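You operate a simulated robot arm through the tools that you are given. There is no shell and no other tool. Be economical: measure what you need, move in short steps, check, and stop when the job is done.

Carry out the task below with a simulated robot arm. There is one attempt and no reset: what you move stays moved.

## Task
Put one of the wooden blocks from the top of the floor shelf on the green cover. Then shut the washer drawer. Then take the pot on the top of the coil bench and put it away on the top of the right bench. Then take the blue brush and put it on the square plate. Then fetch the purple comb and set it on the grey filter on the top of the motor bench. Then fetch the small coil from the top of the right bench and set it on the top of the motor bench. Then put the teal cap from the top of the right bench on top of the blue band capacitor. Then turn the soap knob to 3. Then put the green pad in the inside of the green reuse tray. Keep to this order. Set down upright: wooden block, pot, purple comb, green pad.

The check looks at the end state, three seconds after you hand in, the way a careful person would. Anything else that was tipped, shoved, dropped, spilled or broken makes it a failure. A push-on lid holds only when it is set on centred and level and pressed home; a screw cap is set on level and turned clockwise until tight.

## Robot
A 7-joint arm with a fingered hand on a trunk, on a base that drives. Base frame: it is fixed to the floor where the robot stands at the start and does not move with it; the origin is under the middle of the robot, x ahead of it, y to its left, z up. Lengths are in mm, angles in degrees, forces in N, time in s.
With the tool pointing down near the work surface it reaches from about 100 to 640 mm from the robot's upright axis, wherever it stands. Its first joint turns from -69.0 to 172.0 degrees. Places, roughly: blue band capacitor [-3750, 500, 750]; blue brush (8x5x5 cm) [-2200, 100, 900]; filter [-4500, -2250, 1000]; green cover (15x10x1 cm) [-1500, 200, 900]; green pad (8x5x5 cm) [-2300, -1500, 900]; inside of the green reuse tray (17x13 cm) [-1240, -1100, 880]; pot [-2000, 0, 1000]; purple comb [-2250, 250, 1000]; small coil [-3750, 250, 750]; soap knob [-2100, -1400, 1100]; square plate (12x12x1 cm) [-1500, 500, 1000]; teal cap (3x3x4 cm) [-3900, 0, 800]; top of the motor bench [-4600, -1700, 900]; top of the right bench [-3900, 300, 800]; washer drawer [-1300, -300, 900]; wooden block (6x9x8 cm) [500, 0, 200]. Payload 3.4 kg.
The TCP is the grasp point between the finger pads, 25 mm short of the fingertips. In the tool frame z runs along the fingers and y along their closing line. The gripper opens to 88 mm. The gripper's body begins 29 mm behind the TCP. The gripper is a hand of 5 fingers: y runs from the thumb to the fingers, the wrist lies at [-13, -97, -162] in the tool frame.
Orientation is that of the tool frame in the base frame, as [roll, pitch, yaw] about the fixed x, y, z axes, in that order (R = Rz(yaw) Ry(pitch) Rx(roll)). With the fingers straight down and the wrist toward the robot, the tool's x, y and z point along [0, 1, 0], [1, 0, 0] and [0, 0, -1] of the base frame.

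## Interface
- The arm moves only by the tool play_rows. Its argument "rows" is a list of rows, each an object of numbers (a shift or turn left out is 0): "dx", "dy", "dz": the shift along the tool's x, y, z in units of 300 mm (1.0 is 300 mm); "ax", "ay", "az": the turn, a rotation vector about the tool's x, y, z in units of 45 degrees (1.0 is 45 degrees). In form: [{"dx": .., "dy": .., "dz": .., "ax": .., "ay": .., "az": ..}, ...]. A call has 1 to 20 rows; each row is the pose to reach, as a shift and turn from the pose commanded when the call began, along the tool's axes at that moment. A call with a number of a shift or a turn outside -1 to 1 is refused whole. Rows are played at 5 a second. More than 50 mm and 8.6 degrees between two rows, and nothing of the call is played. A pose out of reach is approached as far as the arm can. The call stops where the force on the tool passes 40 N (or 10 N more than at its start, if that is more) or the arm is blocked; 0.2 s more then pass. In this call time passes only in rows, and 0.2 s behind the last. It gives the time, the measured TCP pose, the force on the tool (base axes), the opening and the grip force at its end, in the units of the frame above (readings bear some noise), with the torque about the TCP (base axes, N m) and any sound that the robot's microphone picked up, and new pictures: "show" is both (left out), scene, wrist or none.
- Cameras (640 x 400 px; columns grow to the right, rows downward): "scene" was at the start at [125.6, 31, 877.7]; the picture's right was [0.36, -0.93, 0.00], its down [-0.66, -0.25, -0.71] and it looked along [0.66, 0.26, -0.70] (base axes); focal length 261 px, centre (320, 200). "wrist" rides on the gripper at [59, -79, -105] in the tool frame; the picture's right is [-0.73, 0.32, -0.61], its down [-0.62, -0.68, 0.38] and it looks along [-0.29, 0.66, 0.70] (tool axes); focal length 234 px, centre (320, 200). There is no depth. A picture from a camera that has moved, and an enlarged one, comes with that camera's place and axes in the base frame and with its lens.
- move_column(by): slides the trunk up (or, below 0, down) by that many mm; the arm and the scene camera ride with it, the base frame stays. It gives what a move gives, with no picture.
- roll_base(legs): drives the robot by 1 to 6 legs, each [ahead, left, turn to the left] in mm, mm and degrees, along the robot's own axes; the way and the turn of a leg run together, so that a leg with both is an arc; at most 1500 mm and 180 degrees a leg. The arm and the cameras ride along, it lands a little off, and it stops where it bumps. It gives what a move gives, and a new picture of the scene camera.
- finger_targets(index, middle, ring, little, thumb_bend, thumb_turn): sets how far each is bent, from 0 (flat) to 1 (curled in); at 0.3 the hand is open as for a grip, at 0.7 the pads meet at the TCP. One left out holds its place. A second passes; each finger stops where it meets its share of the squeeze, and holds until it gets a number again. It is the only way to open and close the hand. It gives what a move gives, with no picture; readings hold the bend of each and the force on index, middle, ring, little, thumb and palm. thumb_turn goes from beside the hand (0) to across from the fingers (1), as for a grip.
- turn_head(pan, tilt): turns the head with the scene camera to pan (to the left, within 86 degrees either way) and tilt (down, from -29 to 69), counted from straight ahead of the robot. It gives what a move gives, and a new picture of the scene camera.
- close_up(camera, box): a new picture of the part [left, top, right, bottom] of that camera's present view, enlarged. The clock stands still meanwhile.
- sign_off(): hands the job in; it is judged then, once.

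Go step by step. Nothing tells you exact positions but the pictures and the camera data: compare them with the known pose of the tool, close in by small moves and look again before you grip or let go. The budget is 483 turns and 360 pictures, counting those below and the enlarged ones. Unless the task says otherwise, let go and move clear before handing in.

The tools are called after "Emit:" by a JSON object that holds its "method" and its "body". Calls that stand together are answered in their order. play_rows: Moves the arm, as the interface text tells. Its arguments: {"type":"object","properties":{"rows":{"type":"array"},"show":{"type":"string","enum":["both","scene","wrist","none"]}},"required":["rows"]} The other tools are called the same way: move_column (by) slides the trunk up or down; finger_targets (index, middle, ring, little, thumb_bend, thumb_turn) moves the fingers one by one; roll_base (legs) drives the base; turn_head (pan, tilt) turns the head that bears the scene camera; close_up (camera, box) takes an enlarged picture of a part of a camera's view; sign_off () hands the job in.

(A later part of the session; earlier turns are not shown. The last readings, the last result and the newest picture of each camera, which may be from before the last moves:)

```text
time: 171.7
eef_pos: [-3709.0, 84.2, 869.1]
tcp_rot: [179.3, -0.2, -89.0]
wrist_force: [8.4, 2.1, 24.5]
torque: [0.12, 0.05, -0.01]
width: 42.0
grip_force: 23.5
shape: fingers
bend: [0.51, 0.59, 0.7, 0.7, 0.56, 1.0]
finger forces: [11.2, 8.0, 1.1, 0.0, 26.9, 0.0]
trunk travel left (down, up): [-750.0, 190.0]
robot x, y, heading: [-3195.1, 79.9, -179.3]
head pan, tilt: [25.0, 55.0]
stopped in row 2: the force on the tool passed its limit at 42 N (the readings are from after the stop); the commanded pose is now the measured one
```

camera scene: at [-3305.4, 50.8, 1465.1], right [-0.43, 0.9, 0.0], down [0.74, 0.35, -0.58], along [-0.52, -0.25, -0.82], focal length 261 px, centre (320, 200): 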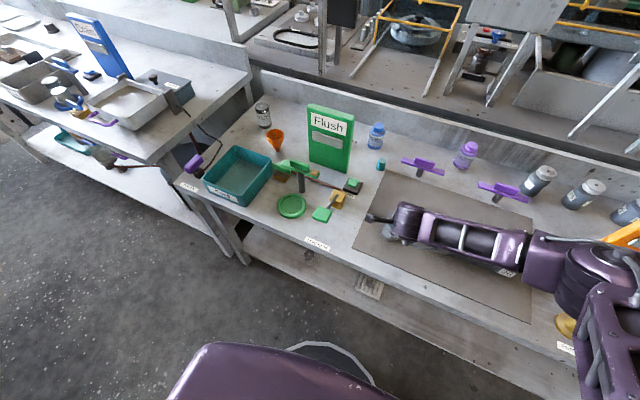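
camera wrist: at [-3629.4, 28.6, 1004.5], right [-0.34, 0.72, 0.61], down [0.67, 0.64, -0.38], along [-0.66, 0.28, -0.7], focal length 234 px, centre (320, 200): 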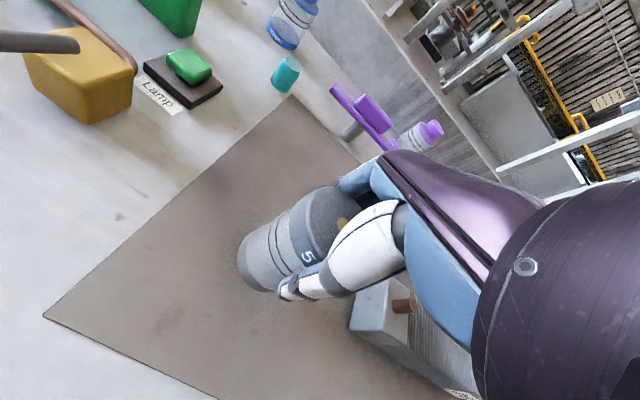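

Emit:
{"method": "play_rows", "body": {"rows": [{"dz": -0.005}], "show": "wrist"}}

Emit:
{"method": "close_up", "body": {"camera": "scene", "box": [340, 160, 540, 320]}}

```text
time: 172.1
eef_pos: [-3709.9, 83.2, 868.3]
tcp_rot: [179.5, -0.2, -89.1]
wrist_force: [3.5, 0.3, 21.2]
torque: [0.08, 0.19, 0.02]
width: 41.6
grip_force: 23.1
shape: fingers
bend: [0.51, 0.59, 0.7, 0.7, 0.56, 1.0]
finger forces: [12.7, 8.5, 1.0, 0.1, 24.1, 0.0]
trunk travel left (down, up): [-750.0, 190.0]
robot x, y, heading: [-3200.1, 84.4, -179.3]
head pan, tilt: [25.0, 55.0]
camera wrist: at [-3628.0, 27.2, 972.5], right [-0.33, 0.72, 0.61], down [0.67, 0.63, -0.39], along [-0.67, 0.28, -0.69], focal length 234 px, centre (320, 200)
```

wrist: 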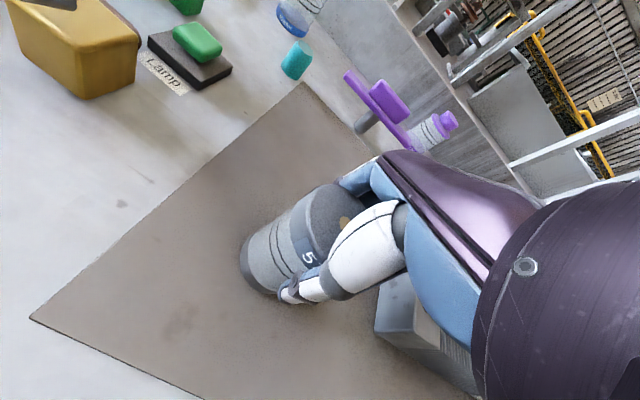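

```text
2.50 times, centred on (440, 240) of scene
camera zoom: at [-3307.4, 51.6, 1464.3], right [-0.43, 0.9, 0.0], down [0.74, 0.35, -0.58], along [-0.52, -0.25, -0.82], focal length 653 px, centre (20, 100)
```

zoom: 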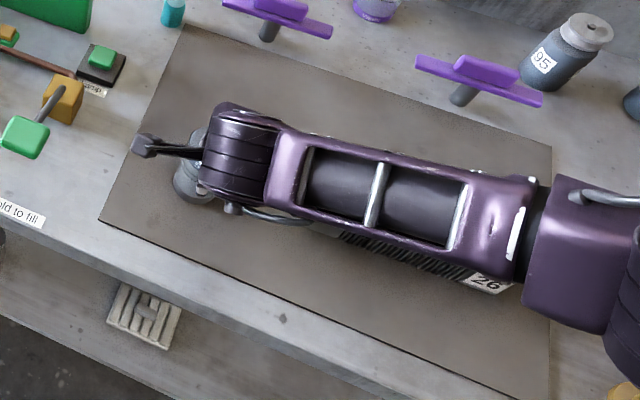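

The pot rests on the mat. Releasing and rising.

Emit:
{"method": "finger_targets", "body": {"index": 0.28, "middle": 0.3, "ring": 0.3, "little": 0.3, "thumb_bend": 0.28}}

Emit:
{"method": "play_rows", "body": {"rows": [{"dz": -0.03}, {"dz": -0.1}, {"dz": -0.22}, {"dz": -0.36}, {"dz": -0.5}, {"dz": -0.65}], "show": "both"}}

```text
time: 173.1
eef_pos: [-3711.7, 84.2, 864.4]
tcp_rot: [179.6, 0.1, -89.0]
wrist_force: [0.8, 0.4, 0.3]
torque: [0.02, 0.02, 0.02]
width: 89.2
grip_force: 0.1
shape: fingers
bend: [0.28, 0.3, 0.3, 0.3, 0.28, 0.97]
finger forces: [0.0, 0.1, 0.0, 0.0, 0.5, 0.0]
trunk travel left (down, up): [-750.0, 190.0]
robot x, y, heading: [-3197.4, 78.9, -179.3]
head pan, tilt: [25.0, 55.0]
```

```text
time: 174.5
eef_pos: [-3709.7, 85.2, 1060.2]
tcp_rot: [179.7, 0.0, -89.0]
wrist_force: [0.1, -0.7, -0.2]
torque: [0.0, 0.0, -0.05]
width: 88.8
grip_force: 0.1
shape: fingers
bend: [0.28, 0.3, 0.3, 0.3, 0.28, 0.97]
finger forces: [0.0, 0.1, 0.0, 0.0, 0.1, 0.0]
trunk travel left (down, up): [-750.0, 190.0]
robot x, y, heading: [-3194.9, 82.2, -179.3]
head pan, tilt: [25.0, 55.0]
camera scene: at [-3311.5, 51.3, 1463.9], right [-0.43, 0.9, 0.0], down [0.74, 0.35, -0.57], along [-0.52, -0.25, -0.82], focal length 261 px, centre (320, 200)
camera wrist: at [-3629.1, 28.0, 1165.7], right [-0.33, 0.72, 0.61], down [0.67, 0.63, -0.39], along [-0.67, 0.28, -0.69], focal length 234 px, centre (320, 200)
```

scene: 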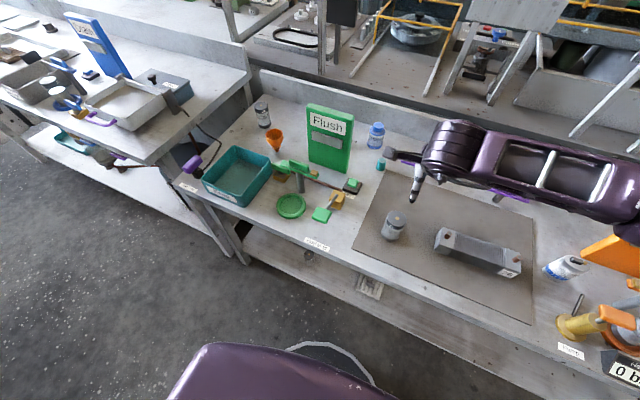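
wrist: 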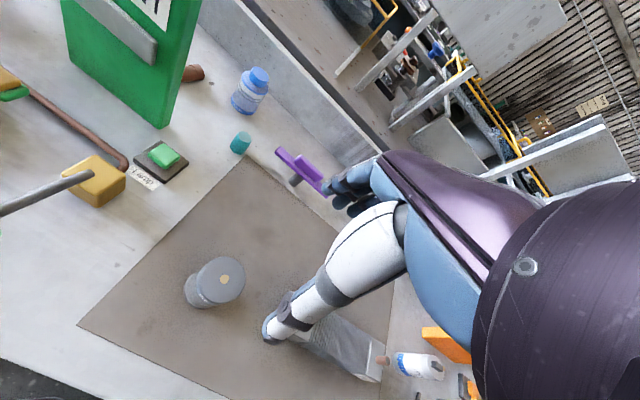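

The pot stands upright on the right bench. Next the blue brush: retract, back off, turn to the coil bench and line up at y≈127.

Emit:
{"method": "play_rows", "body": {"rows": [{"dy": -0.1, "dz": -0.06}, {"dy": -0.2, "dz": -0.12}, {"dy": -0.3, "dz": -0.19}], "show": "none"}}

Emit:
{"method": "roll_base", "body": {"legs": [[-250, 0, 0], [0, 0, 90], [0, 0, 89.5], [0, 120, 0], [200, 0, 0]]}}

Emit:
{"method": "turn_head", "body": {"pan": 20, "tilt": 50}}

```text
time: 175.3
eef_pos: [-3620.9, 86.2, 1118.2]
tcp_rot: [179.6, 0.0, -89.0]
wrist_force: [-0.2, -0.1, 0.1]
torque: [0.01, 0.03, 0.0]
width: 88.9
grip_force: 0.1
shape: fingers
bend: [0.28, 0.3, 0.3, 0.3, 0.28, 0.97]
finger forces: [0.0, 0.1, 0.0, 0.1, 0.0, 0.0]
trunk travel left (down, up): [-750.0, 190.0]
robot x, y, heading: [-3198.5, 81.1, -179.3]
head pan, tilt: [25.0, 55.0]
```

```text
time: 186.8
eef_pos: [-2326.8, 195.0, 1117.9]
tcp_rot: [179.7, 0.0, 90.4]
wrist_force: [0.3, -0.1, 0.0]
torque: [-0.01, 0.02, -0.03]
width: 88.8
grip_force: 0.0
shape: fingers
bend: [0.28, 0.3, 0.3, 0.3, 0.28, 0.97]
finger forces: [0.0, 0.1, 0.0, 0.0, 0.0, 0.0]
trunk travel left (down, up): [-750.0, 190.0]
robot x, y, heading: [-2752.8, 203.0, 0.3]
head pan, tilt: [25.0, 55.0]
camera scene: at [-2635.9, 236.5, 1463.9], right [0.42, -0.91, 0.0], down [-0.74, -0.35, -0.57], along [0.52, 0.24, -0.82], focal length 261 px, centre (320, 200)
```

scene: 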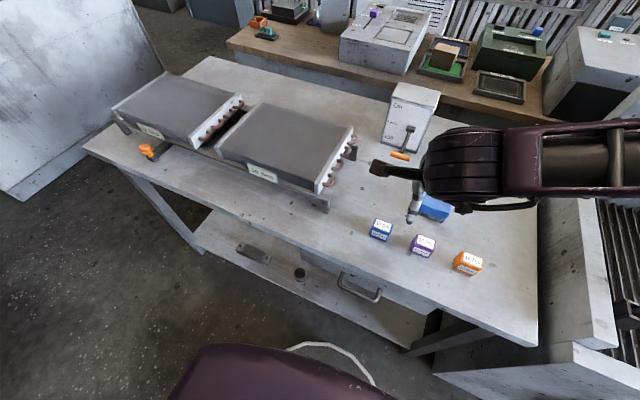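

```text
time: 187.4
eef_pos: [-2324.6, 195.9, 1117.6]
tcp_rot: [179.8, -0.1, 90.3]
wrist_force: [-0.4, 0.1, 0.2]
torque: [0.0, 0.0, 0.0]
width: 88.7
grip_force: 0.0
shape: fingers
bend: [0.28, 0.3, 0.3, 0.3, 0.28, 0.97]
finger forces: [0.0, 0.1, 0.0, 0.0, 0.0, 0.1]
trunk travel left (down, up): [-750.0, 190.0]
robot x, y, heading: [-2748.6, 205.7, 0.0]
head pan, tilt: [20.0, 50.0]
camera scene: at [-2628.1, 232.1, 1470.3], right [0.34, -0.94, 0.0], down [-0.72, -0.26, -0.64], along [0.6, 0.22, -0.77], focal length 261 px, centre (320, 200)
```

scene: 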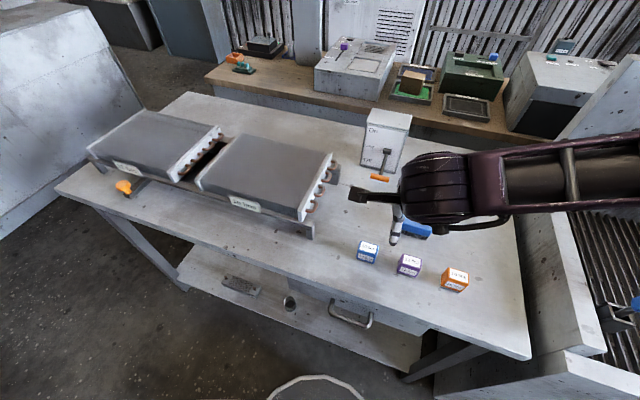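

The brush is at about [-2170, 130], long side along y, so the current hand orientation suits. Moving above it.

Emit:
{"method": "finger_targets", "body": {"index": 0.36, "middle": 0.38, "ring": 0.38, "little": 0.38, "thumb_bend": 0.36}}

Emit:
{"method": "play_rows", "body": {"rows": [{"dx": -0.055, "dy": 0.13}, {"dx": -0.11, "dy": 0.26}, {"dx": -0.165, "dy": 0.39}, {"dx": -0.217, "dy": 0.517}, {"dx": -0.217, "dy": 0.517, "dz": 0.15}, {"dx": -0.217, "dy": 0.517, "dz": 0.3}, {"dx": -0.217, "dy": 0.517, "dz": 0.37}], "show": "both"}}

```text
time: 188.4
eef_pos: [-2325.6, 194.5, 1117.7]
tcp_rot: [179.7, -0.1, 90.4]
wrist_force: [0.4, 0.0, -0.2]
torque: [0.03, 0.01, 0.0]
width: 72.7
grip_force: 0.0
shape: fingers
bend: [0.36, 0.38, 0.38, 0.38, 0.36, 0.98]
finger forces: [0.1, 0.0, 0.0, 0.0, 0.0, 0.0]
trunk travel left (down, up): [-750.0, 190.0]
robot x, y, heading: [-2751.8, 204.0, 0.1]
head pan, tilt: [20.0, 50.0]
```

```text
time: 190.0
eef_pos: [-2170.5, 130.9, 1006.5]
tcp_rot: [179.7, -0.1, 90.4]
wrist_force: [0.0, -1.1, 0.1]
torque: [-0.02, 0.04, -0.05]
width: 72.2
grip_force: 0.1
shape: fingers
bend: [0.36, 0.38, 0.38, 0.38, 0.36, 0.98]
finger forces: [0.0, 0.1, 0.0, 0.1, 0.0, 0.0]
trunk travel left (down, up): [-750.0, 190.0]
robot x, y, heading: [-2747.0, 203.6, -0.1]
head pan, tilt: [20.0, 50.0]
camera scene: at [-2628.6, 232.2, 1470.4], right [0.34, -0.94, 0.0], down [-0.72, -0.26, -0.64], along [0.6, 0.22, -0.77], focal length 261 px, centre (320, 200)
camera wrist: at [-2248.6, 189.4, 1111.2], right [0.33, -0.72, 0.61], down [-0.67, -0.63, -0.39], along [0.66, -0.28, -0.69], focal length 234 px, centre (320, 200)
```

scene: 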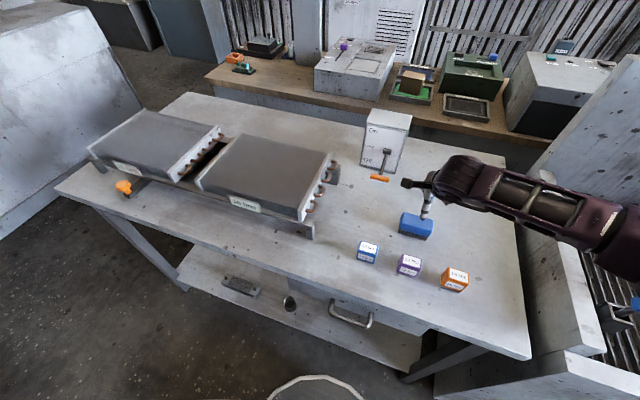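
wrist: 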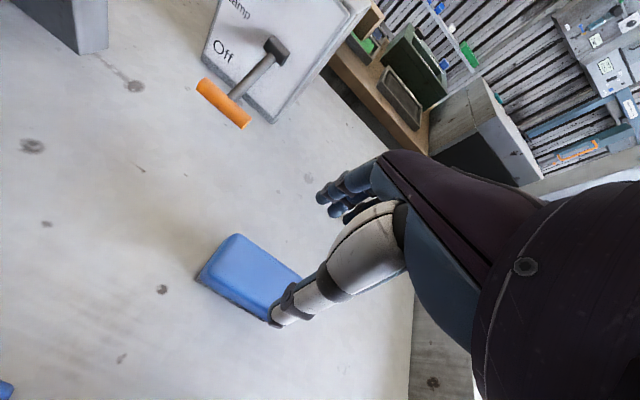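

Emit:
{"method": "close_up", "body": {"camera": "wrist", "box": [180, 210, 340, 330]}}

Emit:
{"method": "close_up", "body": {"camera": "scene", "box": [360, 160, 480, 300]}}

```text
3.33 times, centred on (260, 270) of wrist
camera zoom: at [-2248.6, 189.4, 1111.2], right [0.33, -0.72, 0.61], down [-0.67, -0.63, -0.39], along [0.66, -0.28, -0.69], focal length 781 px, centre (520, -33)
```

zoom: 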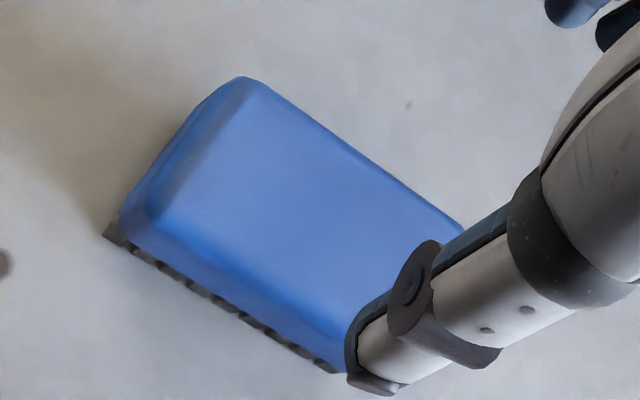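

```text
2.86 times, centred on (420, 230) of scene
camera zoom: at [-2628.6, 232.2, 1470.4], right [0.34, -0.94, 0.0], down [-0.72, -0.26, -0.64], along [0.6, 0.22, -0.77], focal length 746 px, centre (34, 114)
```

zoom: 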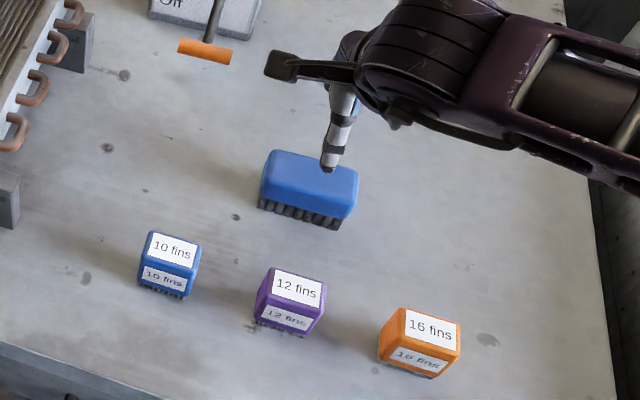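

The brush centre refines to [-2182, 131]. Shifting and descending, watching for tip contact.

Emit:
{"method": "play_rows", "body": {"rows": [{"dy": -0.04, "dz": 0.08}, {"dy": -0.04, "dz": 0.16}, {"dy": -0.04, "dz": 0.23}], "show": "wrist"}}

```text
time: 190.8
eef_pos: [-2180.8, 132.2, 937.2]
tcp_rot: [179.8, -0.1, 90.5]
wrist_force: [0.0, 0.0, -0.3]
torque: [0.02, 0.01, -0.01]
width: 72.8
grip_force: 0.2
shape: fingers
bend: [0.36, 0.38, 0.38, 0.38, 0.36, 0.98]
finger forces: [0.0, 0.0, 0.0, 0.0, 0.1, 0.0]
trunk travel left (down, up): [-750.0, 190.0]
robot x, y, heading: [-2750.0, 203.4, -0.0]
head pan, tilt: [20.0, 50.0]
camera wrist: at [-2260.6, 189.9, 1042.3], right [0.32, -0.72, 0.61], down [-0.67, -0.63, -0.39], along [0.66, -0.28, -0.69], focal length 234 px, centre (320, 200)
```

wrist: 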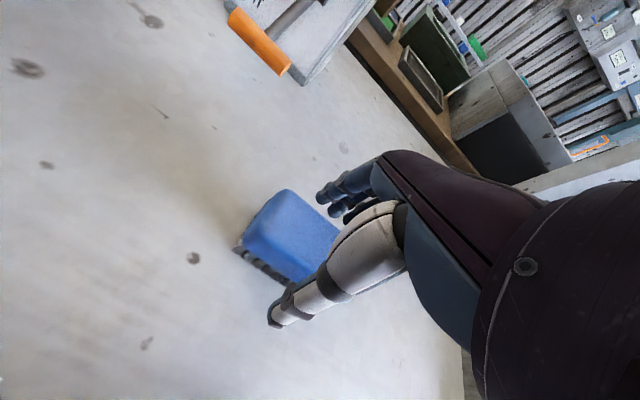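

Emit:
{"method": "play_rows", "body": {"rows": [{"dz": 0.015}, {"dz": 0.03}], "show": "none"}}

Emit:
{"method": "finger_targets", "body": {"index": 0.7, "middle": 0.7, "ring": 0.7, "little": 0.7, "thumb_bend": 0.7}}

Emit:
{"method": "play_rows", "body": {"rows": [{"dz": -0.03}, {"dz": -0.08}, {"dz": -0.2}, {"dz": -0.35}], "show": "both"}}

```text
time: 191.4
eef_pos: [-2181.6, 131.0, 929.5]
tcp_rot: [179.8, 0.0, 90.4]
wrist_force: [-0.2, -0.2, -0.4]
torque: [-0.02, 0.0, -0.02]
width: 72.4
grip_force: 0.1
shape: fingers
bend: [0.36, 0.38, 0.38, 0.38, 0.36, 0.98]
finger forces: [0.1, 0.0, 0.1, 0.0, 0.0, 0.0]
trunk travel left (down, up): [-750.0, 190.0]
robot x, y, heading: [-2749.7, 203.8, 0.1]
head pan, tilt: [20.0, 50.0]
```

```text
time: 192.4
eef_pos: [-2180.4, 131.2, 928.5]
tcp_rot: [179.8, -0.1, 90.5]
wrist_force: [0.9, -0.4, 0.3]
torque: [0.03, -0.01, -0.01]
width: 36.2
grip_force: 18.4
shape: fingers
bend: [0.59, 0.63, 0.64, 0.66, 0.51, 0.98]
finger forces: [6.4, 5.4, 3.8, 2.9, 18.3, 0.1]
trunk travel left (down, up): [-750.0, 190.0]
robot x, y, heading: [-2751.6, 201.4, 0.0]
head pan, tilt: [20.0, 50.0]
```

```text
time: 193.4
eef_pos: [-2181.2, 132.0, 1033.1]
tcp_rot: [179.7, 0.0, 90.4]
wrist_force: [0.5, 0.0, -1.0]
torque: [-0.01, 0.0, -0.01]
width: 35.9
grip_force: 18.4
shape: fingers
bend: [0.59, 0.63, 0.64, 0.66, 0.51, 0.98]
finger forces: [6.1, 5.4, 3.7, 3.0, 18.2, 0.0]
trunk travel left (down, up): [-750.0, 190.0]
robot x, y, heading: [-2755.3, 206.0, -0.0]
head pan, tilt: [20.0, 50.0]
camera scene: at [-2629.3, 232.3, 1470.4], right [0.34, -0.94, 0.0], down [-0.72, -0.26, -0.64], along [0.6, 0.22, -0.77], focal length 261 px, centre (320, 200)
camera wrist: at [-2261.3, 190.1, 1139.5], right [0.32, -0.72, 0.61], down [-0.68, -0.63, -0.39], along [0.66, -0.29, -0.69], focal length 234 px, centre (320, 200)
```

scene: 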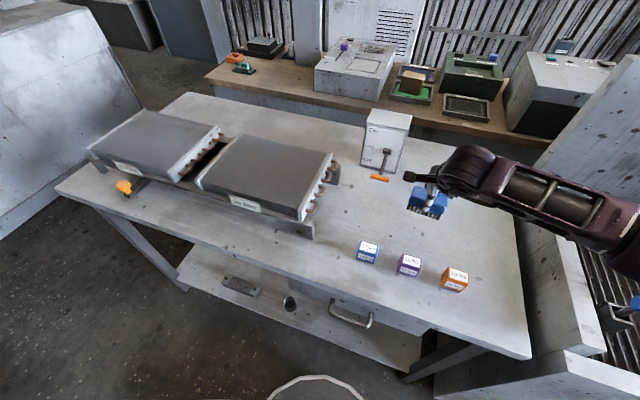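
wrist: 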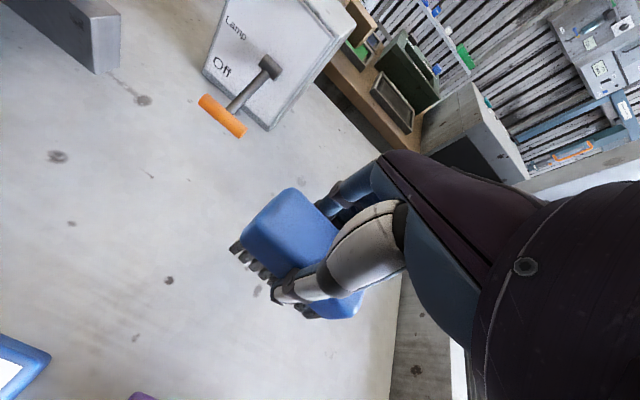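

The brush is held firmly. I'll retract and drive round the right end to the front bench where the square plate is.

Emit:
{"method": "play_rows", "body": {"rows": [{"dy": -0.12, "dz": -0.07}, {"dy": -0.24, "dz": -0.14}, {"dy": -0.36, "dz": -0.21}, {"dy": -0.47, "dz": -0.28}], "show": "none"}}

Emit:
{"method": "roll_base", "body": {"legs": [[-150, 0, 0], [0, 1400, 0], [1450, 0, 0], [900, 0, 0], [0, 0, 90], [0, 0, 90]]}}

```text
time: 194.4
eef_pos: [-2325.9, 130.2, 1118.2]
tcp_rot: [179.7, 0.0, 90.4]
wrist_force: [-0.6, -0.4, -1.8]
torque: [0.05, -0.01, -0.04]
width: 36.2
grip_force: 18.2
shape: fingers
bend: [0.59, 0.63, 0.64, 0.66, 0.51, 0.98]
finger forces: [6.2, 5.4, 3.7, 3.1, 18.1, 0.1]
trunk travel left (down, up): [-750.0, 190.0]
robot x, y, heading: [-2750.2, 202.5, 0.0]
head pan, tilt: [20.0, 50.0]
```

```text
time: 221.2
eef_pos: [-1003.6, 1704.9, 1116.9]
tcp_rot: [179.8, -0.1, -87.9]
wrist_force: [0.3, -0.1, -1.1]
torque: [-0.01, 0.03, 0.0]
width: 35.5
grip_force: 17.1
shape: fingers
bend: [0.6, 0.63, 0.64, 0.67, 0.51, 0.98]
finger forces: [5.8, 4.8, 3.6, 2.6, 16.8, 0.1]
trunk travel left (down, up): [-750.0, 190.0]
robot x, y, heading: [-576.1, 1644.0, -177.9]
head pan, tilt: [20.0, 50.0]
camera scene: at [-697.5, 1614.3, 1470.4], right [-0.37, 0.93, 0.0], down [0.71, 0.28, -0.64], along [-0.6, -0.24, -0.77], focal length 261 px, centre (320, 200)
```

scene: 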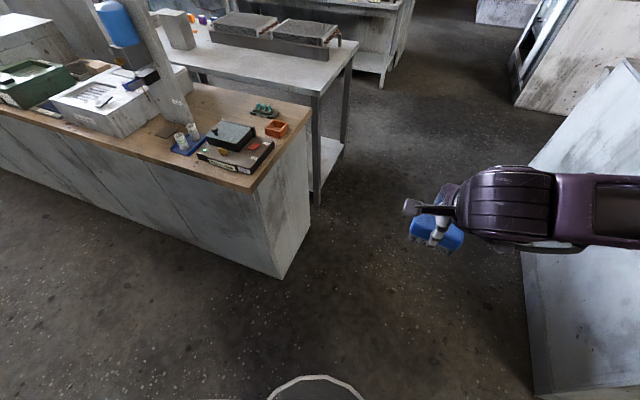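

Emit:
{"method": "roll_base", "body": {"legs": [[0, 0, -2], [0, 1090, 0], [100, 0, 0]]}}

Emit:
{"method": "turn_head", "body": {"pan": 10, "tilt": 40}}

```text
time: 227.9
eef_pos: [-1106.5, 618.4, 1117.4]
tcp_rot: [179.8, -0.1, -89.9]
wrist_force: [-0.2, -0.5, -1.4]
torque: [0.03, -0.02, 0.04]
width: 35.6
grip_force: 16.9
shape: fingers
bend: [0.6, 0.63, 0.64, 0.67, 0.51, 0.98]
finger forces: [5.9, 4.9, 3.5, 2.6, 16.8, 0.0]
trunk travel left (down, up): [-750.0, 190.0]
robot x, y, heading: [-681.9, 539.6, 179.7]
head pan, tilt: [20.0, 50.0]
camera scene: at [-802.7, 518.2, 1470.4], right [-0.34, 0.94, 0.0], down [0.72, 0.26, -0.64], along [-0.6, -0.22, -0.77], focal length 261 px, centre (320, 200)
```

scene: 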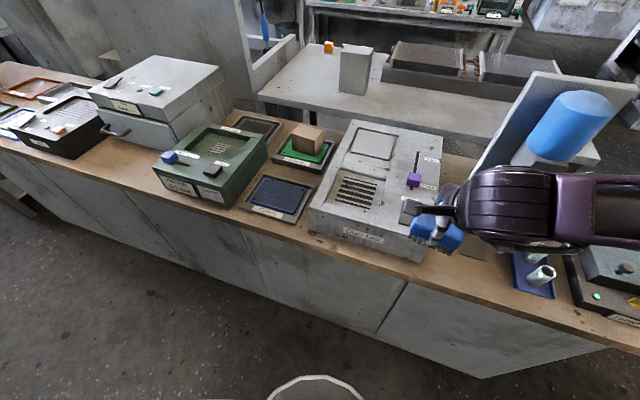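

```text
time: 228.7
eef_pos: [-1107.3, 618.6, 1116.4]
tcp_rot: [179.7, -0.1, -89.9]
wrist_force: [-0.2, 0.7, -1.0]
torque: [0.01, 0.0, 0.0]
width: 35.4
grip_force: 17.4
shape: fingers
bend: [0.6, 0.63, 0.64, 0.67, 0.51, 0.98]
finger forces: [5.9, 4.9, 3.5, 2.6, 16.9, 0.0]
trunk travel left (down, up): [-750.0, 190.0]
robot x, y, heading: [-682.0, 540.7, 179.8]
head pan, tilt: [10.0, 40.0]
camera scene: at [-814.5, 529.9, 1484.5], right [-0.17, 0.99, 0.0], down [0.63, 0.11, -0.77], along [-0.75, -0.13, -0.64], focal length 261 px, centre (320, 200)
```

scene: 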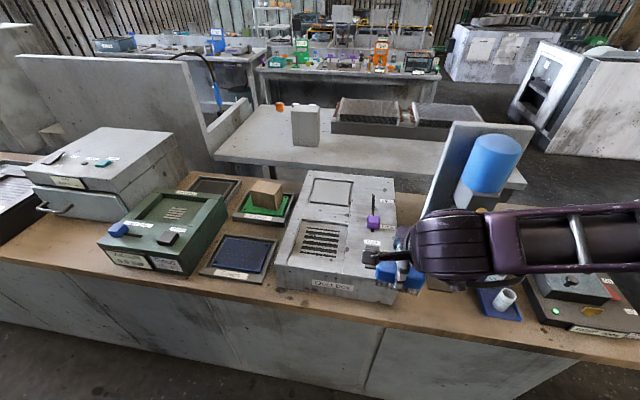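

The square plate is on the far-left of the "Dust box" at about [-1452, 458], z≈977. Enlarging to check.

Emit:
{"method": "close_up", "body": {"camera": "scene", "box": [270, 150, 430, 310]}}

```text
2.50 times, centred on (350, 230) of scene
camera zoom: at [-814.5, 529.9, 1484.5], right [-0.17, 0.99, 0.0], down [0.63, 0.11, -0.77], along [-0.75, -0.13, -0.64], focal length 653 px, centre (245, 125)
```

zoom: 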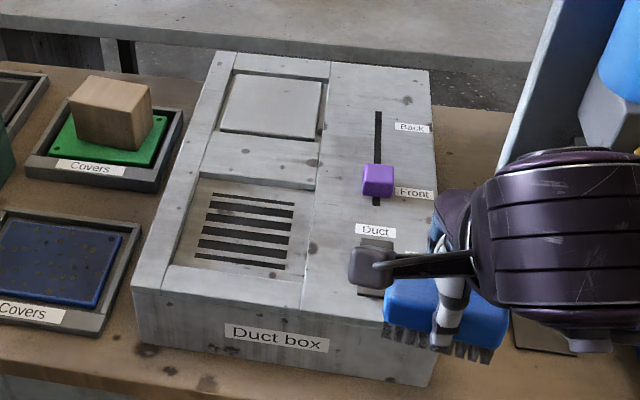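

The bottle stand is close on the right of the plate, so I'll stand further left (y≈320) to keep my elbow clear, then reach over the plate.

Emit:
{"method": "roll_base", "body": {"legs": [[0, 220, 0], [185, 0, 0]]}}

Emit:
{"method": "turn_head", "body": {"pan": -10, "tilt": 50}}

```text
time: 231.5
eef_pos: [-1293.1, 396.6, 1117.8]
tcp_rot: [179.7, -0.1, -89.6]
wrist_force: [-0.1, -0.4, -0.7]
torque: [0.03, 0.01, -0.02]
width: 35.4
grip_force: 17.4
shape: fingers
bend: [0.6, 0.63, 0.64, 0.67, 0.51, 0.98]
finger forces: [5.9, 4.9, 3.5, 2.7, 16.8, 0.0]
trunk travel left (down, up): [-750.0, 190.0]
robot x, y, heading: [-867.2, 320.0, 180.2]
head pan, tilt: [10.0, 40.0]
camera scene: at [-1000.3, 309.9, 1484.6], right [-0.17, 0.99, 0.0], down [0.63, 0.11, -0.77], along [-0.75, -0.13, -0.64], focal length 261 px, centre (320, 200)
```

scene: 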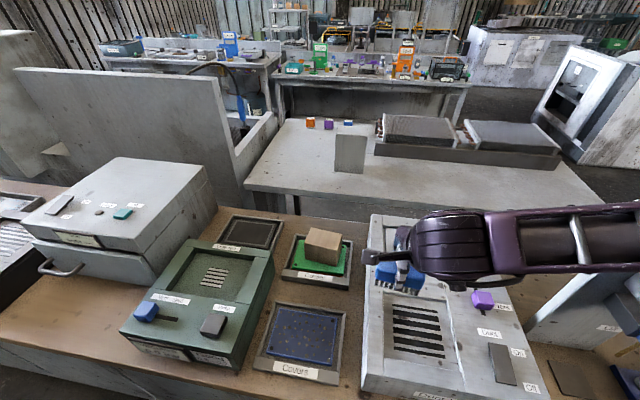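

```text
time: 232.3
eef_pos: [-1292.1, 397.6, 1118.3]
tcp_rot: [179.8, -0.1, -89.8]
wrist_force: [0.4, 0.2, -0.9]
torque: [0.05, -0.01, -0.03]
width: 35.3
grip_force: 16.8
shape: fingers
bend: [0.6, 0.63, 0.64, 0.67, 0.51, 0.98]
finger forces: [5.8, 4.9, 3.5, 2.6, 16.7, 0.0]
trunk travel left (down, up): [-750.0, 190.0]
robot x, y, heading: [-864.1, 321.2, 179.8]
head pan, tilt: [-10.0, 50.0]
camera scene: at [-992.3, 338.1, 1470.5], right [0.17, 0.98, 0.0], down [0.75, -0.13, -0.64], along [-0.63, 0.11, -0.77], focal length 261 px, centre (320, 200)
```

scene: 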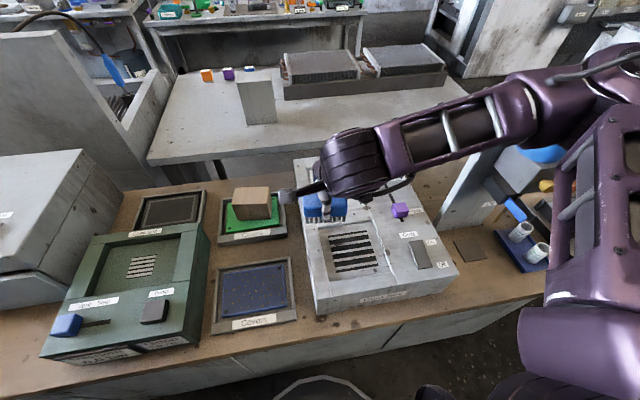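

I'll shift a little further left for elbow clearance from the bottle stand.

Emit:
{"method": "roll_base", "body": {"legs": [[0, 90, 0], [15, 0, 0]]}}

Emit:
{"method": "play_rows", "body": {"rows": [{"dx": -0.08, "dy": 0.09}, {"dx": -0.16, "dy": 0.18}, {"dx": -0.24, "dy": 0.27}, {"dx": -0.32, "dy": 0.36}, {"dx": -0.4, "dy": 0.45}, {"dx": -0.49, "dy": 0.52}], "show": "both"}}

```text
time: 233.8
eef_pos: [-1305.8, 308.9, 1119.2]
tcp_rot: [179.6, -0.1, -89.8]
wrist_force: [0.1, 0.1, -0.2]
torque: [-0.05, 0.0, -0.03]
width: 35.4
grip_force: 16.6
shape: fingers
bend: [0.6, 0.63, 0.64, 0.67, 0.51, 0.98]
finger forces: [5.9, 4.9, 3.5, 2.6, 16.8, 0.0]
trunk travel left (down, up): [-750.0, 190.0]
robot x, y, heading: [-884.5, 234.8, 179.9]
head pan, tilt: [-10.0, 50.0]
camera scene: at [-1005.1, 249.4, 1470.6], right [0.18, 0.98, 0.0], down [0.75, -0.14, -0.64], along [-0.63, 0.11, -0.77], focal length 261 px, centre (320, 200)
```

scene: 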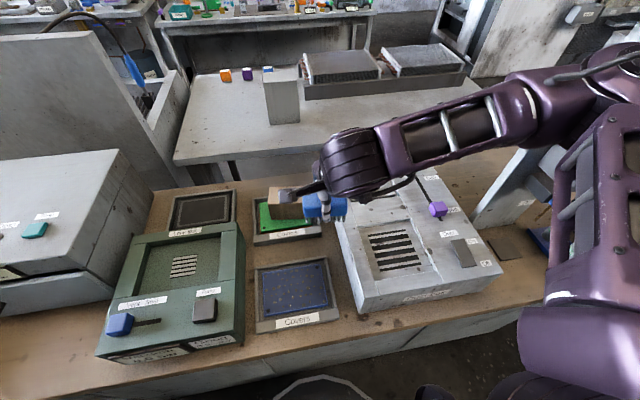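

```text
time: 235.2
eef_pos: [-1463.8, 455.1, 1119.2]
tcp_rot: [179.7, -0.1, -89.7]
wrist_force: [-0.9, 0.6, -0.8]
torque: [0.01, 0.04, 0.01]
width: 35.5
grip_force: 17.0
shape: fingers
bend: [0.6, 0.63, 0.64, 0.67, 0.51, 0.98]
finger forces: [5.9, 4.8, 3.4, 2.6, 16.7, 0.0]
trunk travel left (down, up): [-750.0, 190.0]
robot x, y, heading: [-882.3, 232.4, 179.9]
head pan, tilt: [-10.0, 50.0]
camera scene: at [-1008.2, 249.2, 1470.4], right [0.18, 0.98, 0.0], down [0.75, -0.14, -0.64], along [-0.63, 0.11, -0.77], focal length 261 px, centre (320, 200)
camera wrist: at [-1384.2, 397.9, 1223.2], right [-0.32, 0.73, 0.61], down [0.68, 0.63, -0.39], along [-0.66, 0.29, -0.69], focal length 234 px, centre (320, 200)
```

scene: 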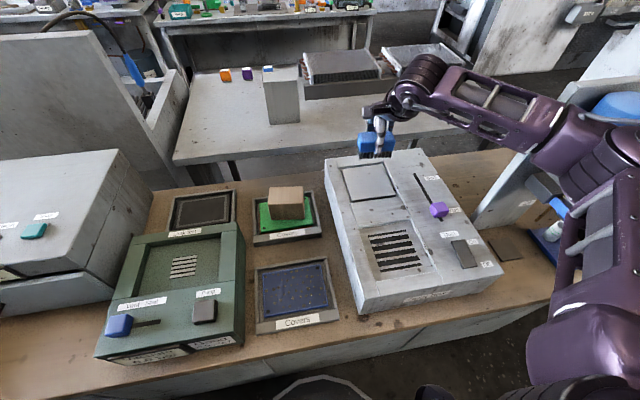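
wrist: 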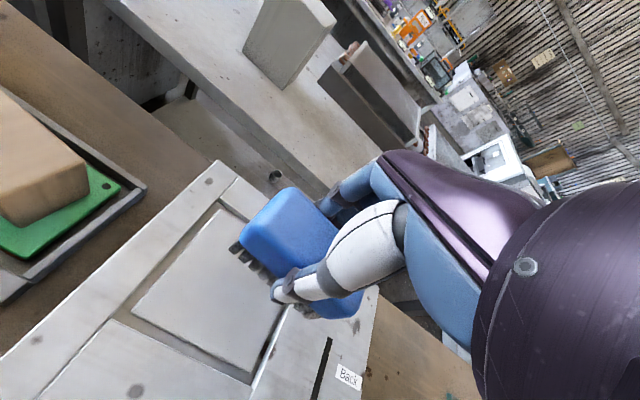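

The plate spans x -1515…-1400, y 400…517 — well under the brush. Descending.

Emit:
{"method": "play_rows", "body": {"rows": [{"dx": -0.01, "dy": -0.015, "dz": 0.1}, {"dx": -0.01, "dy": -0.015, "dz": 0.2}, {"dx": -0.01, "dy": -0.015, "dz": 0.27}], "show": "both"}}

```text
time: 236.0
eef_pos: [-1460.3, 457.6, 1036.3]
tcp_rot: [179.6, -0.2, -89.7]
wrist_force: [-0.7, -0.4, -0.7]
torque: [-0.01, 0.0, 0.04]
width: 35.3
grip_force: 16.5
shape: fingers
bend: [0.6, 0.63, 0.64, 0.67, 0.51, 0.98]
finger forces: [6.0, 4.7, 3.6, 2.5, 16.6, 0.1]
trunk travel left (down, up): [-750.0, 190.0]
robot x, y, heading: [-882.0, 232.5, 180.0]
head pan, tilt: [-10.0, 50.0]
camera scene: at [-1007.9, 248.2, 1470.4], right [0.18, 0.98, 0.0], down [0.75, -0.14, -0.64], along [-0.63, 0.11, -0.77], focal length 261 px, centre (320, 200)
camera wrist: at [-1379.9, 398.7, 1142.0], right [-0.32, 0.73, 0.61], down [0.68, 0.63, -0.39], along [-0.66, 0.29, -0.69], focal length 234 px, centre (320, 200)
```

scene: 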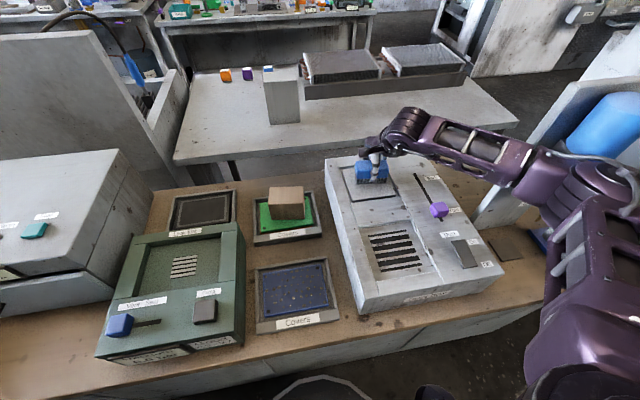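
wrist: 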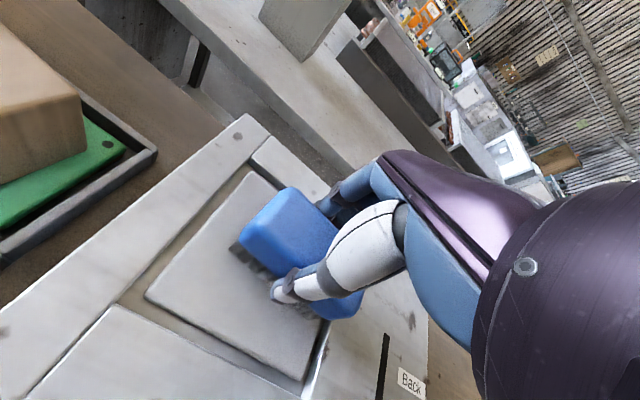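

Emit:
{"method": "play_rows", "body": {"rows": [{"dz": 0.015}, {"dz": 0.03}, {"dz": 0.045}], "show": "none"}}

Emit:
{"method": "play_rows", "body": {"rows": [{"dz": 0.012}, {"dz": 0.024}], "show": "wrist"}}

```text
time: 236.8
eef_pos: [-1458.9, 456.1, 1026.4]
tcp_rot: [179.5, -0.1, -89.7]
wrist_force: [-0.4, 1.2, 9.4]
torque: [0.05, 0.18, 0.02]
width: 35.6
grip_force: 19.1
shape: fingers
bend: [0.6, 0.63, 0.64, 0.67, 0.51, 0.98]
finger forces: [6.8, 5.7, 4.1, 2.3, 18.6, 0.0]
trunk travel left (down, up): [-750.0, 190.0]
robot x, y, heading: [-878.7, 232.8, 180.1]
head pan, tilt: [-10.0, 50.0]
```

```text
time: 237.4
eef_pos: [-1458.0, 456.0, 1023.5]
tcp_rot: [179.0, -0.1, -89.9]
wrist_force: [-5.0, 3.1, 33.1]
torque: [0.33, 0.29, 0.06]
width: 35.9
grip_force: 22.0
shape: fingers
bend: [0.6, 0.63, 0.64, 0.68, 0.52, 0.99]
finger forces: [8.4, 7.6, 5.7, 3.4, 19.2, 0.0]
trunk travel left (down, up): [-750.0, 190.0]
robot x, y, heading: [-882.4, 234.2, 179.9]
head pan, tilt: [-10.0, 50.0]
camera wrist: at [-1377.4, 397.9, 1126.2], right [-0.32, 0.73, 0.61], down [0.67, 0.63, -0.4], along [-0.67, 0.29, -0.68], focal length 234 px, centre (320, 200)
```

wrist: 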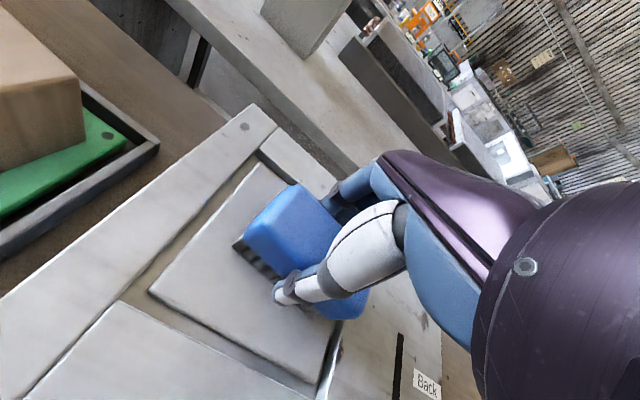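

The brush touches the plate. Easing and releasing.

Emit:
{"method": "play_rows", "body": {"rows": [{"dz": -0.008}], "show": "none"}}

Emit:
{"method": "finger_targets", "body": {"index": 0.36, "middle": 0.38, "ring": 0.38, "little": 0.38, "thumb_bend": 0.34}}

Emit:
{"method": "play_rows", "body": {"rows": [{"dz": -0.03}, {"dz": -0.08}, {"dz": -0.2}, {"dz": -0.33}], "show": "both"}}

```text
time: 237.8
eef_pos: [-1458.5, 455.9, 1021.5]
tcp_rot: [179.4, -0.2, -89.7]
wrist_force: [-5.7, 2.7, 26.5]
torque: [0.26, 0.38, 0.06]
width: 35.6
grip_force: 22.5
shape: fingers
bend: [0.6, 0.63, 0.64, 0.68, 0.52, 0.99]
finger forces: [8.5, 7.6, 5.7, 3.5, 19.0, 0.0]
trunk travel left (down, up): [-750.0, 190.0]
robot x, y, heading: [-883.2, 236.5, 179.9]
head pan, tilt: [-10.0, 50.0]
```

```text
time: 238.8
eef_pos: [-1459.3, 456.7, 1019.2]
tcp_rot: [179.7, 0.0, -89.8]
wrist_force: [0.5, -0.9, 0.3]
torque: [-0.02, 0.0, 0.02]
width: 73.9
grip_force: 0.0
shape: fingers
bend: [0.36, 0.38, 0.38, 0.38, 0.34, 0.98]
finger forces: [0.2, 0.0, 0.0, 0.1, 0.1, 0.1]
trunk travel left (down, up): [-750.0, 190.0]
robot x, y, heading: [-878.3, 233.3, 180.1]
head pan, tilt: [-10.0, 50.0]
```

```text
time: 239.8
eef_pos: [-1459.8, 457.3, 1118.3]
tcp_rot: [179.7, 0.0, -89.7]
wrist_force: [0.6, 0.3, -0.1]
torque: [0.0, -0.03, 0.01]
width: 74.1
grip_force: 0.0
shape: fingers
bend: [0.36, 0.38, 0.38, 0.38, 0.34, 0.98]
finger forces: [0.1, 0.1, 0.0, 0.0, 0.0, 0.0]
trunk travel left (down, up): [-750.0, 190.0]
robot x, y, heading: [-876.7, 234.0, 180.1]
head pan, tilt: [-10.0, 50.0]
camera scene: at [-1007.2, 247.6, 1470.4], right [0.18, 0.98, 0.0], down [0.75, -0.13, -0.64], along [-0.63, 0.11, -0.77], focal length 261 px, centre (320, 200)
camera wrist: at [-1378.6, 398.4, 1222.9], right [-0.32, 0.72, 0.61], down [0.68, 0.63, -0.39], along [-0.66, 0.29, -0.69], focal length 234 px, centre (320, 200)
```

scene: 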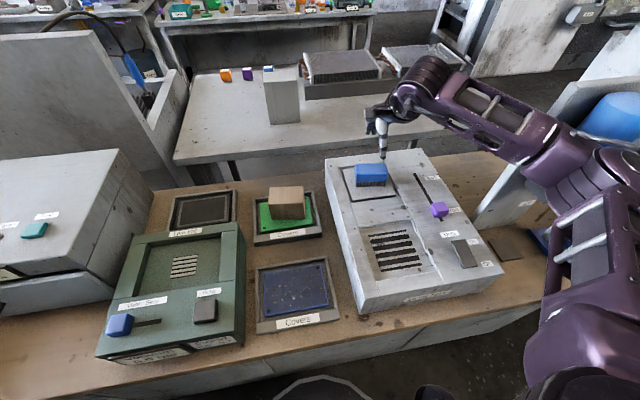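
wrist: 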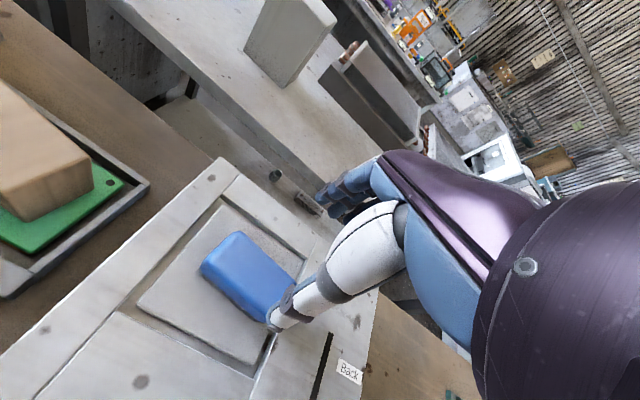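

The brush sits on the plate. Next the purple comb: retract and drive back round to the coil bench.

Emit:
{"method": "play_rows", "body": {"rows": [{"dx": 0.08, "dy": -0.09}, {"dx": 0.16, "dy": -0.18}, {"dx": 0.24, "dy": -0.27}, {"dx": 0.32, "dy": -0.36}, {"dx": 0.4, "dy": -0.45}, {"dx": 0.45, "dy": -0.52}], "show": "none"}}

Emit:
{"method": "roll_base", "body": {"legs": [[-330, 0, 0], [0, -1370, 0], [1480, 0, 0], [840, 0, 0], [0, 0, 90], [0, 0, 90]]}}

```text
time: 241.2
eef_pos: [-1301.8, 322.8, 1118.3]
tcp_rot: [179.7, 0.0, -89.8]
wrist_force: [0.0, 0.4, -0.6]
torque: [0.0, 0.01, -0.01]
width: 74.1
grip_force: 0.0
shape: fingers
bend: [0.36, 0.38, 0.38, 0.38, 0.34, 0.98]
finger forces: [0.0, 0.1, 0.1, 0.0, 0.0, 0.0]
trunk travel left (down, up): [-750.0, 190.0]
robot x, y, heading: [-878.0, 234.8, 179.7]
head pan, tilt: [-10.0, 50.0]
```

```text
time: 268.5
eef_pos: [-2451.2, 1532.8, 1118.4]
tcp_rot: [179.7, -0.1, 89.4]
wrist_force: [-0.1, 0.6, -0.5]
torque: [0.02, 0.01, 0.02]
width: 74.3
grip_force: 0.0
shape: fingers
bend: [0.36, 0.38, 0.38, 0.38, 0.34, 0.98]
finger forces: [0.0, 0.0, 0.0, 0.0, 0.0, 0.0]
trunk travel left (down, up): [-750.0, 190.0]
robot x, y, heading: [-2870.8, 1631.4, -1.0]
head pan, tilt: [-10.0, 50.0]
camera scene: at [-2746.4, 1616.2, 1470.4], right [-0.19, -0.98, 0.0], down [-0.75, 0.15, -0.64], along [0.63, -0.12, -0.77], focal length 261 px, centre (320, 200)
```

scene: 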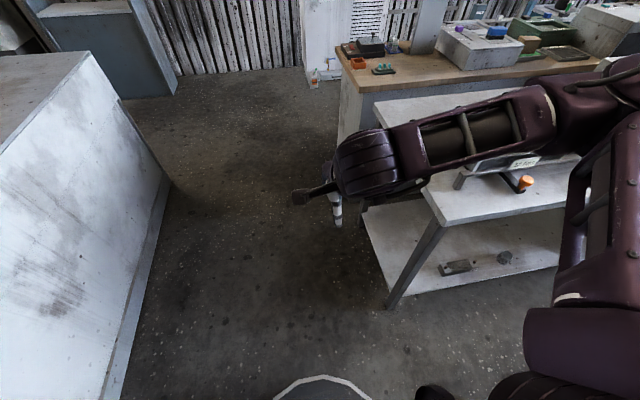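

Emit:
{"method": "roll_base", "body": {"legs": [[0, 0, 1], [0, -1465, 0], [80, 0, 0]]}}

Emit:
{"method": "turn_head", "body": {"pan": 20, "tilt": 55}}

Emit:
{"method": "close_up", "body": {"camera": "scene", "box": [300, 130, 540, 310]}}

```text
time: 276.8
eef_pos: [-2382.9, 68.1, 1117.0]
tcp_rot: [179.7, -0.1, 89.5]
wrist_force: [-0.9, 0.3, -0.6]
torque: [-0.04, 0.03, 0.01]
width: 74.2
grip_force: 0.1
shape: fingers
bend: [0.36, 0.38, 0.38, 0.38, 0.34, 0.98]
finger forces: [0.0, 0.0, 0.0, 0.0, 0.1, 0.1]
trunk travel left (down, up): [-750.0, 190.0]
robot x, y, heading: [-2801.6, 163.3, -0.9]
head pan, tilt: [-10.0, 50.0]
camera scene: at [-2678.2, 150.5, 1470.4], right [-0.19, -0.98, 0.0], down [-0.75, 0.15, -0.64], along [0.63, -0.12, -0.77], focal length 261 px, centre (320, 200)
```

scene: 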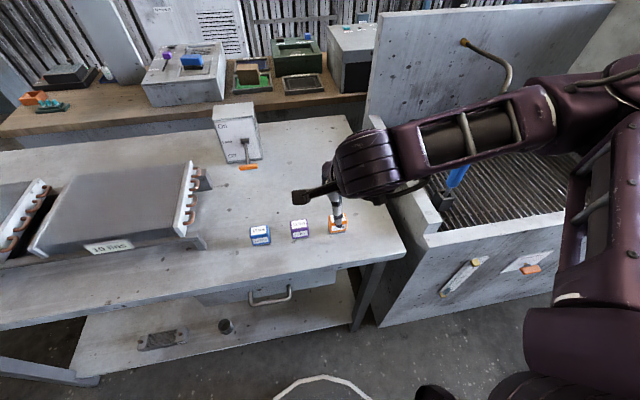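

```text
time: 277.7
eef_pos: [-2383.7, 68.8, 1118.8]
tcp_rot: [179.7, -0.2, 89.5]
wrist_force: [0.1, 0.3, -0.7]
torque: [0.0, -0.01, -0.01]
width: 74.1
grip_force: 0.2
shape: fingers
bend: [0.36, 0.38, 0.38, 0.38, 0.34, 0.98]
finger forces: [0.0, 0.1, 0.1, 0.0, 0.0, 0.1]
trunk travel left (down, up): [-750.0, 190.0]
robot x, y, heading: [-2804.8, 164.9, -1.2]
head pan, tilt: [20.0, 55.0]
camera scene: at [-2686.3, 188.6, 1464.0], right [0.33, -0.95, 0.0], down [-0.77, -0.27, -0.57], along [0.54, 0.19, -0.82], focal length 261 px, centre (320, 200)
```

scene: 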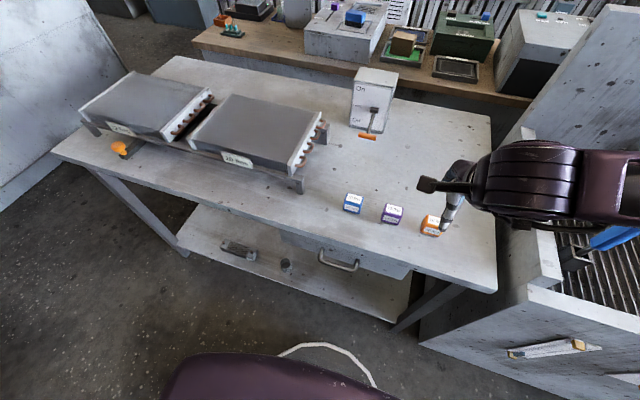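

```text
2.22 times, centred on (420, 220) of scene
camera zoom: at [-2686.3, 188.6, 1464.0], right [0.33, -0.95, 0.0], down [-0.77, -0.27, -0.57], along [0.54, 0.19, -0.82], focal length 580 px, centre (98, 156)
```

zoom: 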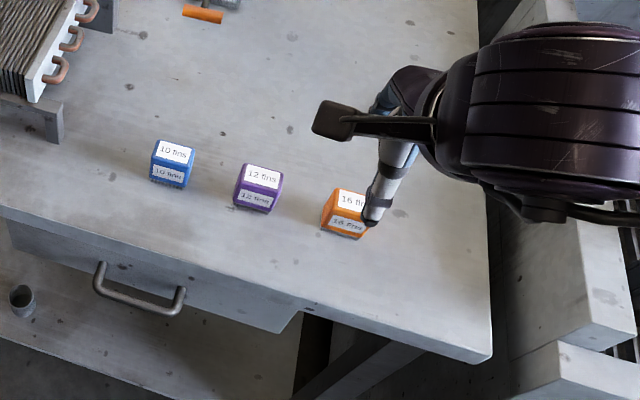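

The purple comb is at about [-2301, 131]. Pre-shaping the fingers and moving above it.

Emit:
{"method": "finger_targets", "body": {"index": 0.42, "middle": 0.44, "ring": 0.44, "little": 0.44, "thumb_bend": 0.4}}

Emit:
{"method": "play_rows", "body": {"rows": [{"dx": 0.07, "dy": 0.1}, {"dx": 0.14, "dy": 0.2}, {"dx": 0.207, "dy": 0.273}, {"dx": 0.207, "dy": 0.273, "dz": 0.15}, {"dx": 0.207, "dy": 0.273, "dz": 0.3}, {"dx": 0.207, "dy": 0.273, "dz": 0.37}], "show": "wrist"}}

Emit:
{"method": "close_up", "body": {"camera": "wrist", "box": [180, 210, 340, 330]}}

```text
time: 278.7
eef_pos: [-2383.0, 68.2, 1117.5]
tcp_rot: [179.7, -0.2, 89.5]
wrist_force: [-0.2, 0.2, 0.4]
torque: [0.01, 0.03, -0.02]
width: 61.6
grip_force: 0.1
shape: fingers
bend: [0.42, 0.44, 0.44, 0.44, 0.4, 0.99]
finger forces: [0.1, 0.0, 0.1, 0.0, 0.1, 0.0]
trunk travel left (down, up): [-750.0, 190.0]
robot x, y, heading: [-2804.1, 162.8, -1.0]
head pan, tilt: [20.0, 55.0]
```

```text
time: 280.1
eef_pos: [-2299.2, 128.9, 1006.9]
tcp_rot: [179.7, -0.1, 89.6]
wrist_force: [0.1, 0.1, -0.2]
torque: [-0.01, 0.03, -0.02]
width: 61.5
grip_force: 0.0
shape: fingers
bend: [0.42, 0.44, 0.44, 0.44, 0.4, 0.99]
finger forces: [0.0, 0.0, 0.0, 0.0, 0.0, 0.1]
trunk travel left (down, up): [-750.0, 190.0]
robot x, y, heading: [-2805.7, 162.8, -0.9]
head pan, tilt: [20.0, 55.0]
camera wrist: at [-2378.1, 188.8, 1111.7], right [0.31, -0.73, 0.61], down [-0.68, -0.62, -0.39], along [0.66, -0.3, -0.69], focal length 234 px, centre (320, 200)
```

wrist: 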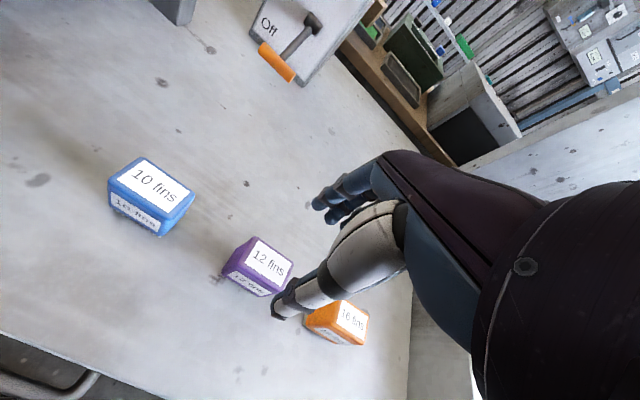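

```text
3.33 times, centred on (260, 270) of wrist
camera zoom: at [-2378.1, 188.8, 1111.7], right [0.31, -0.73, 0.61], down [-0.68, -0.62, -0.39], along [0.66, -0.3, -0.69], focal length 781 px, centre (520, -33)
```

zoom: 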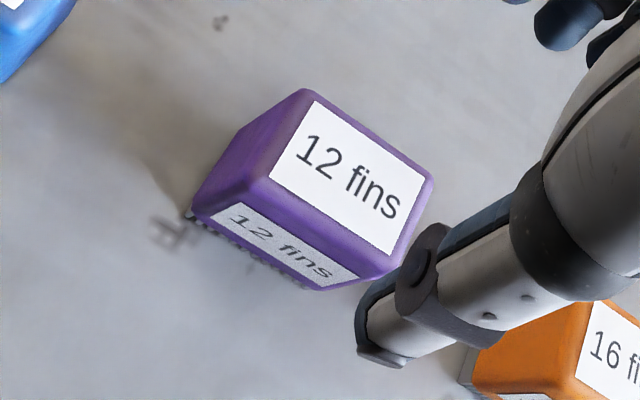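

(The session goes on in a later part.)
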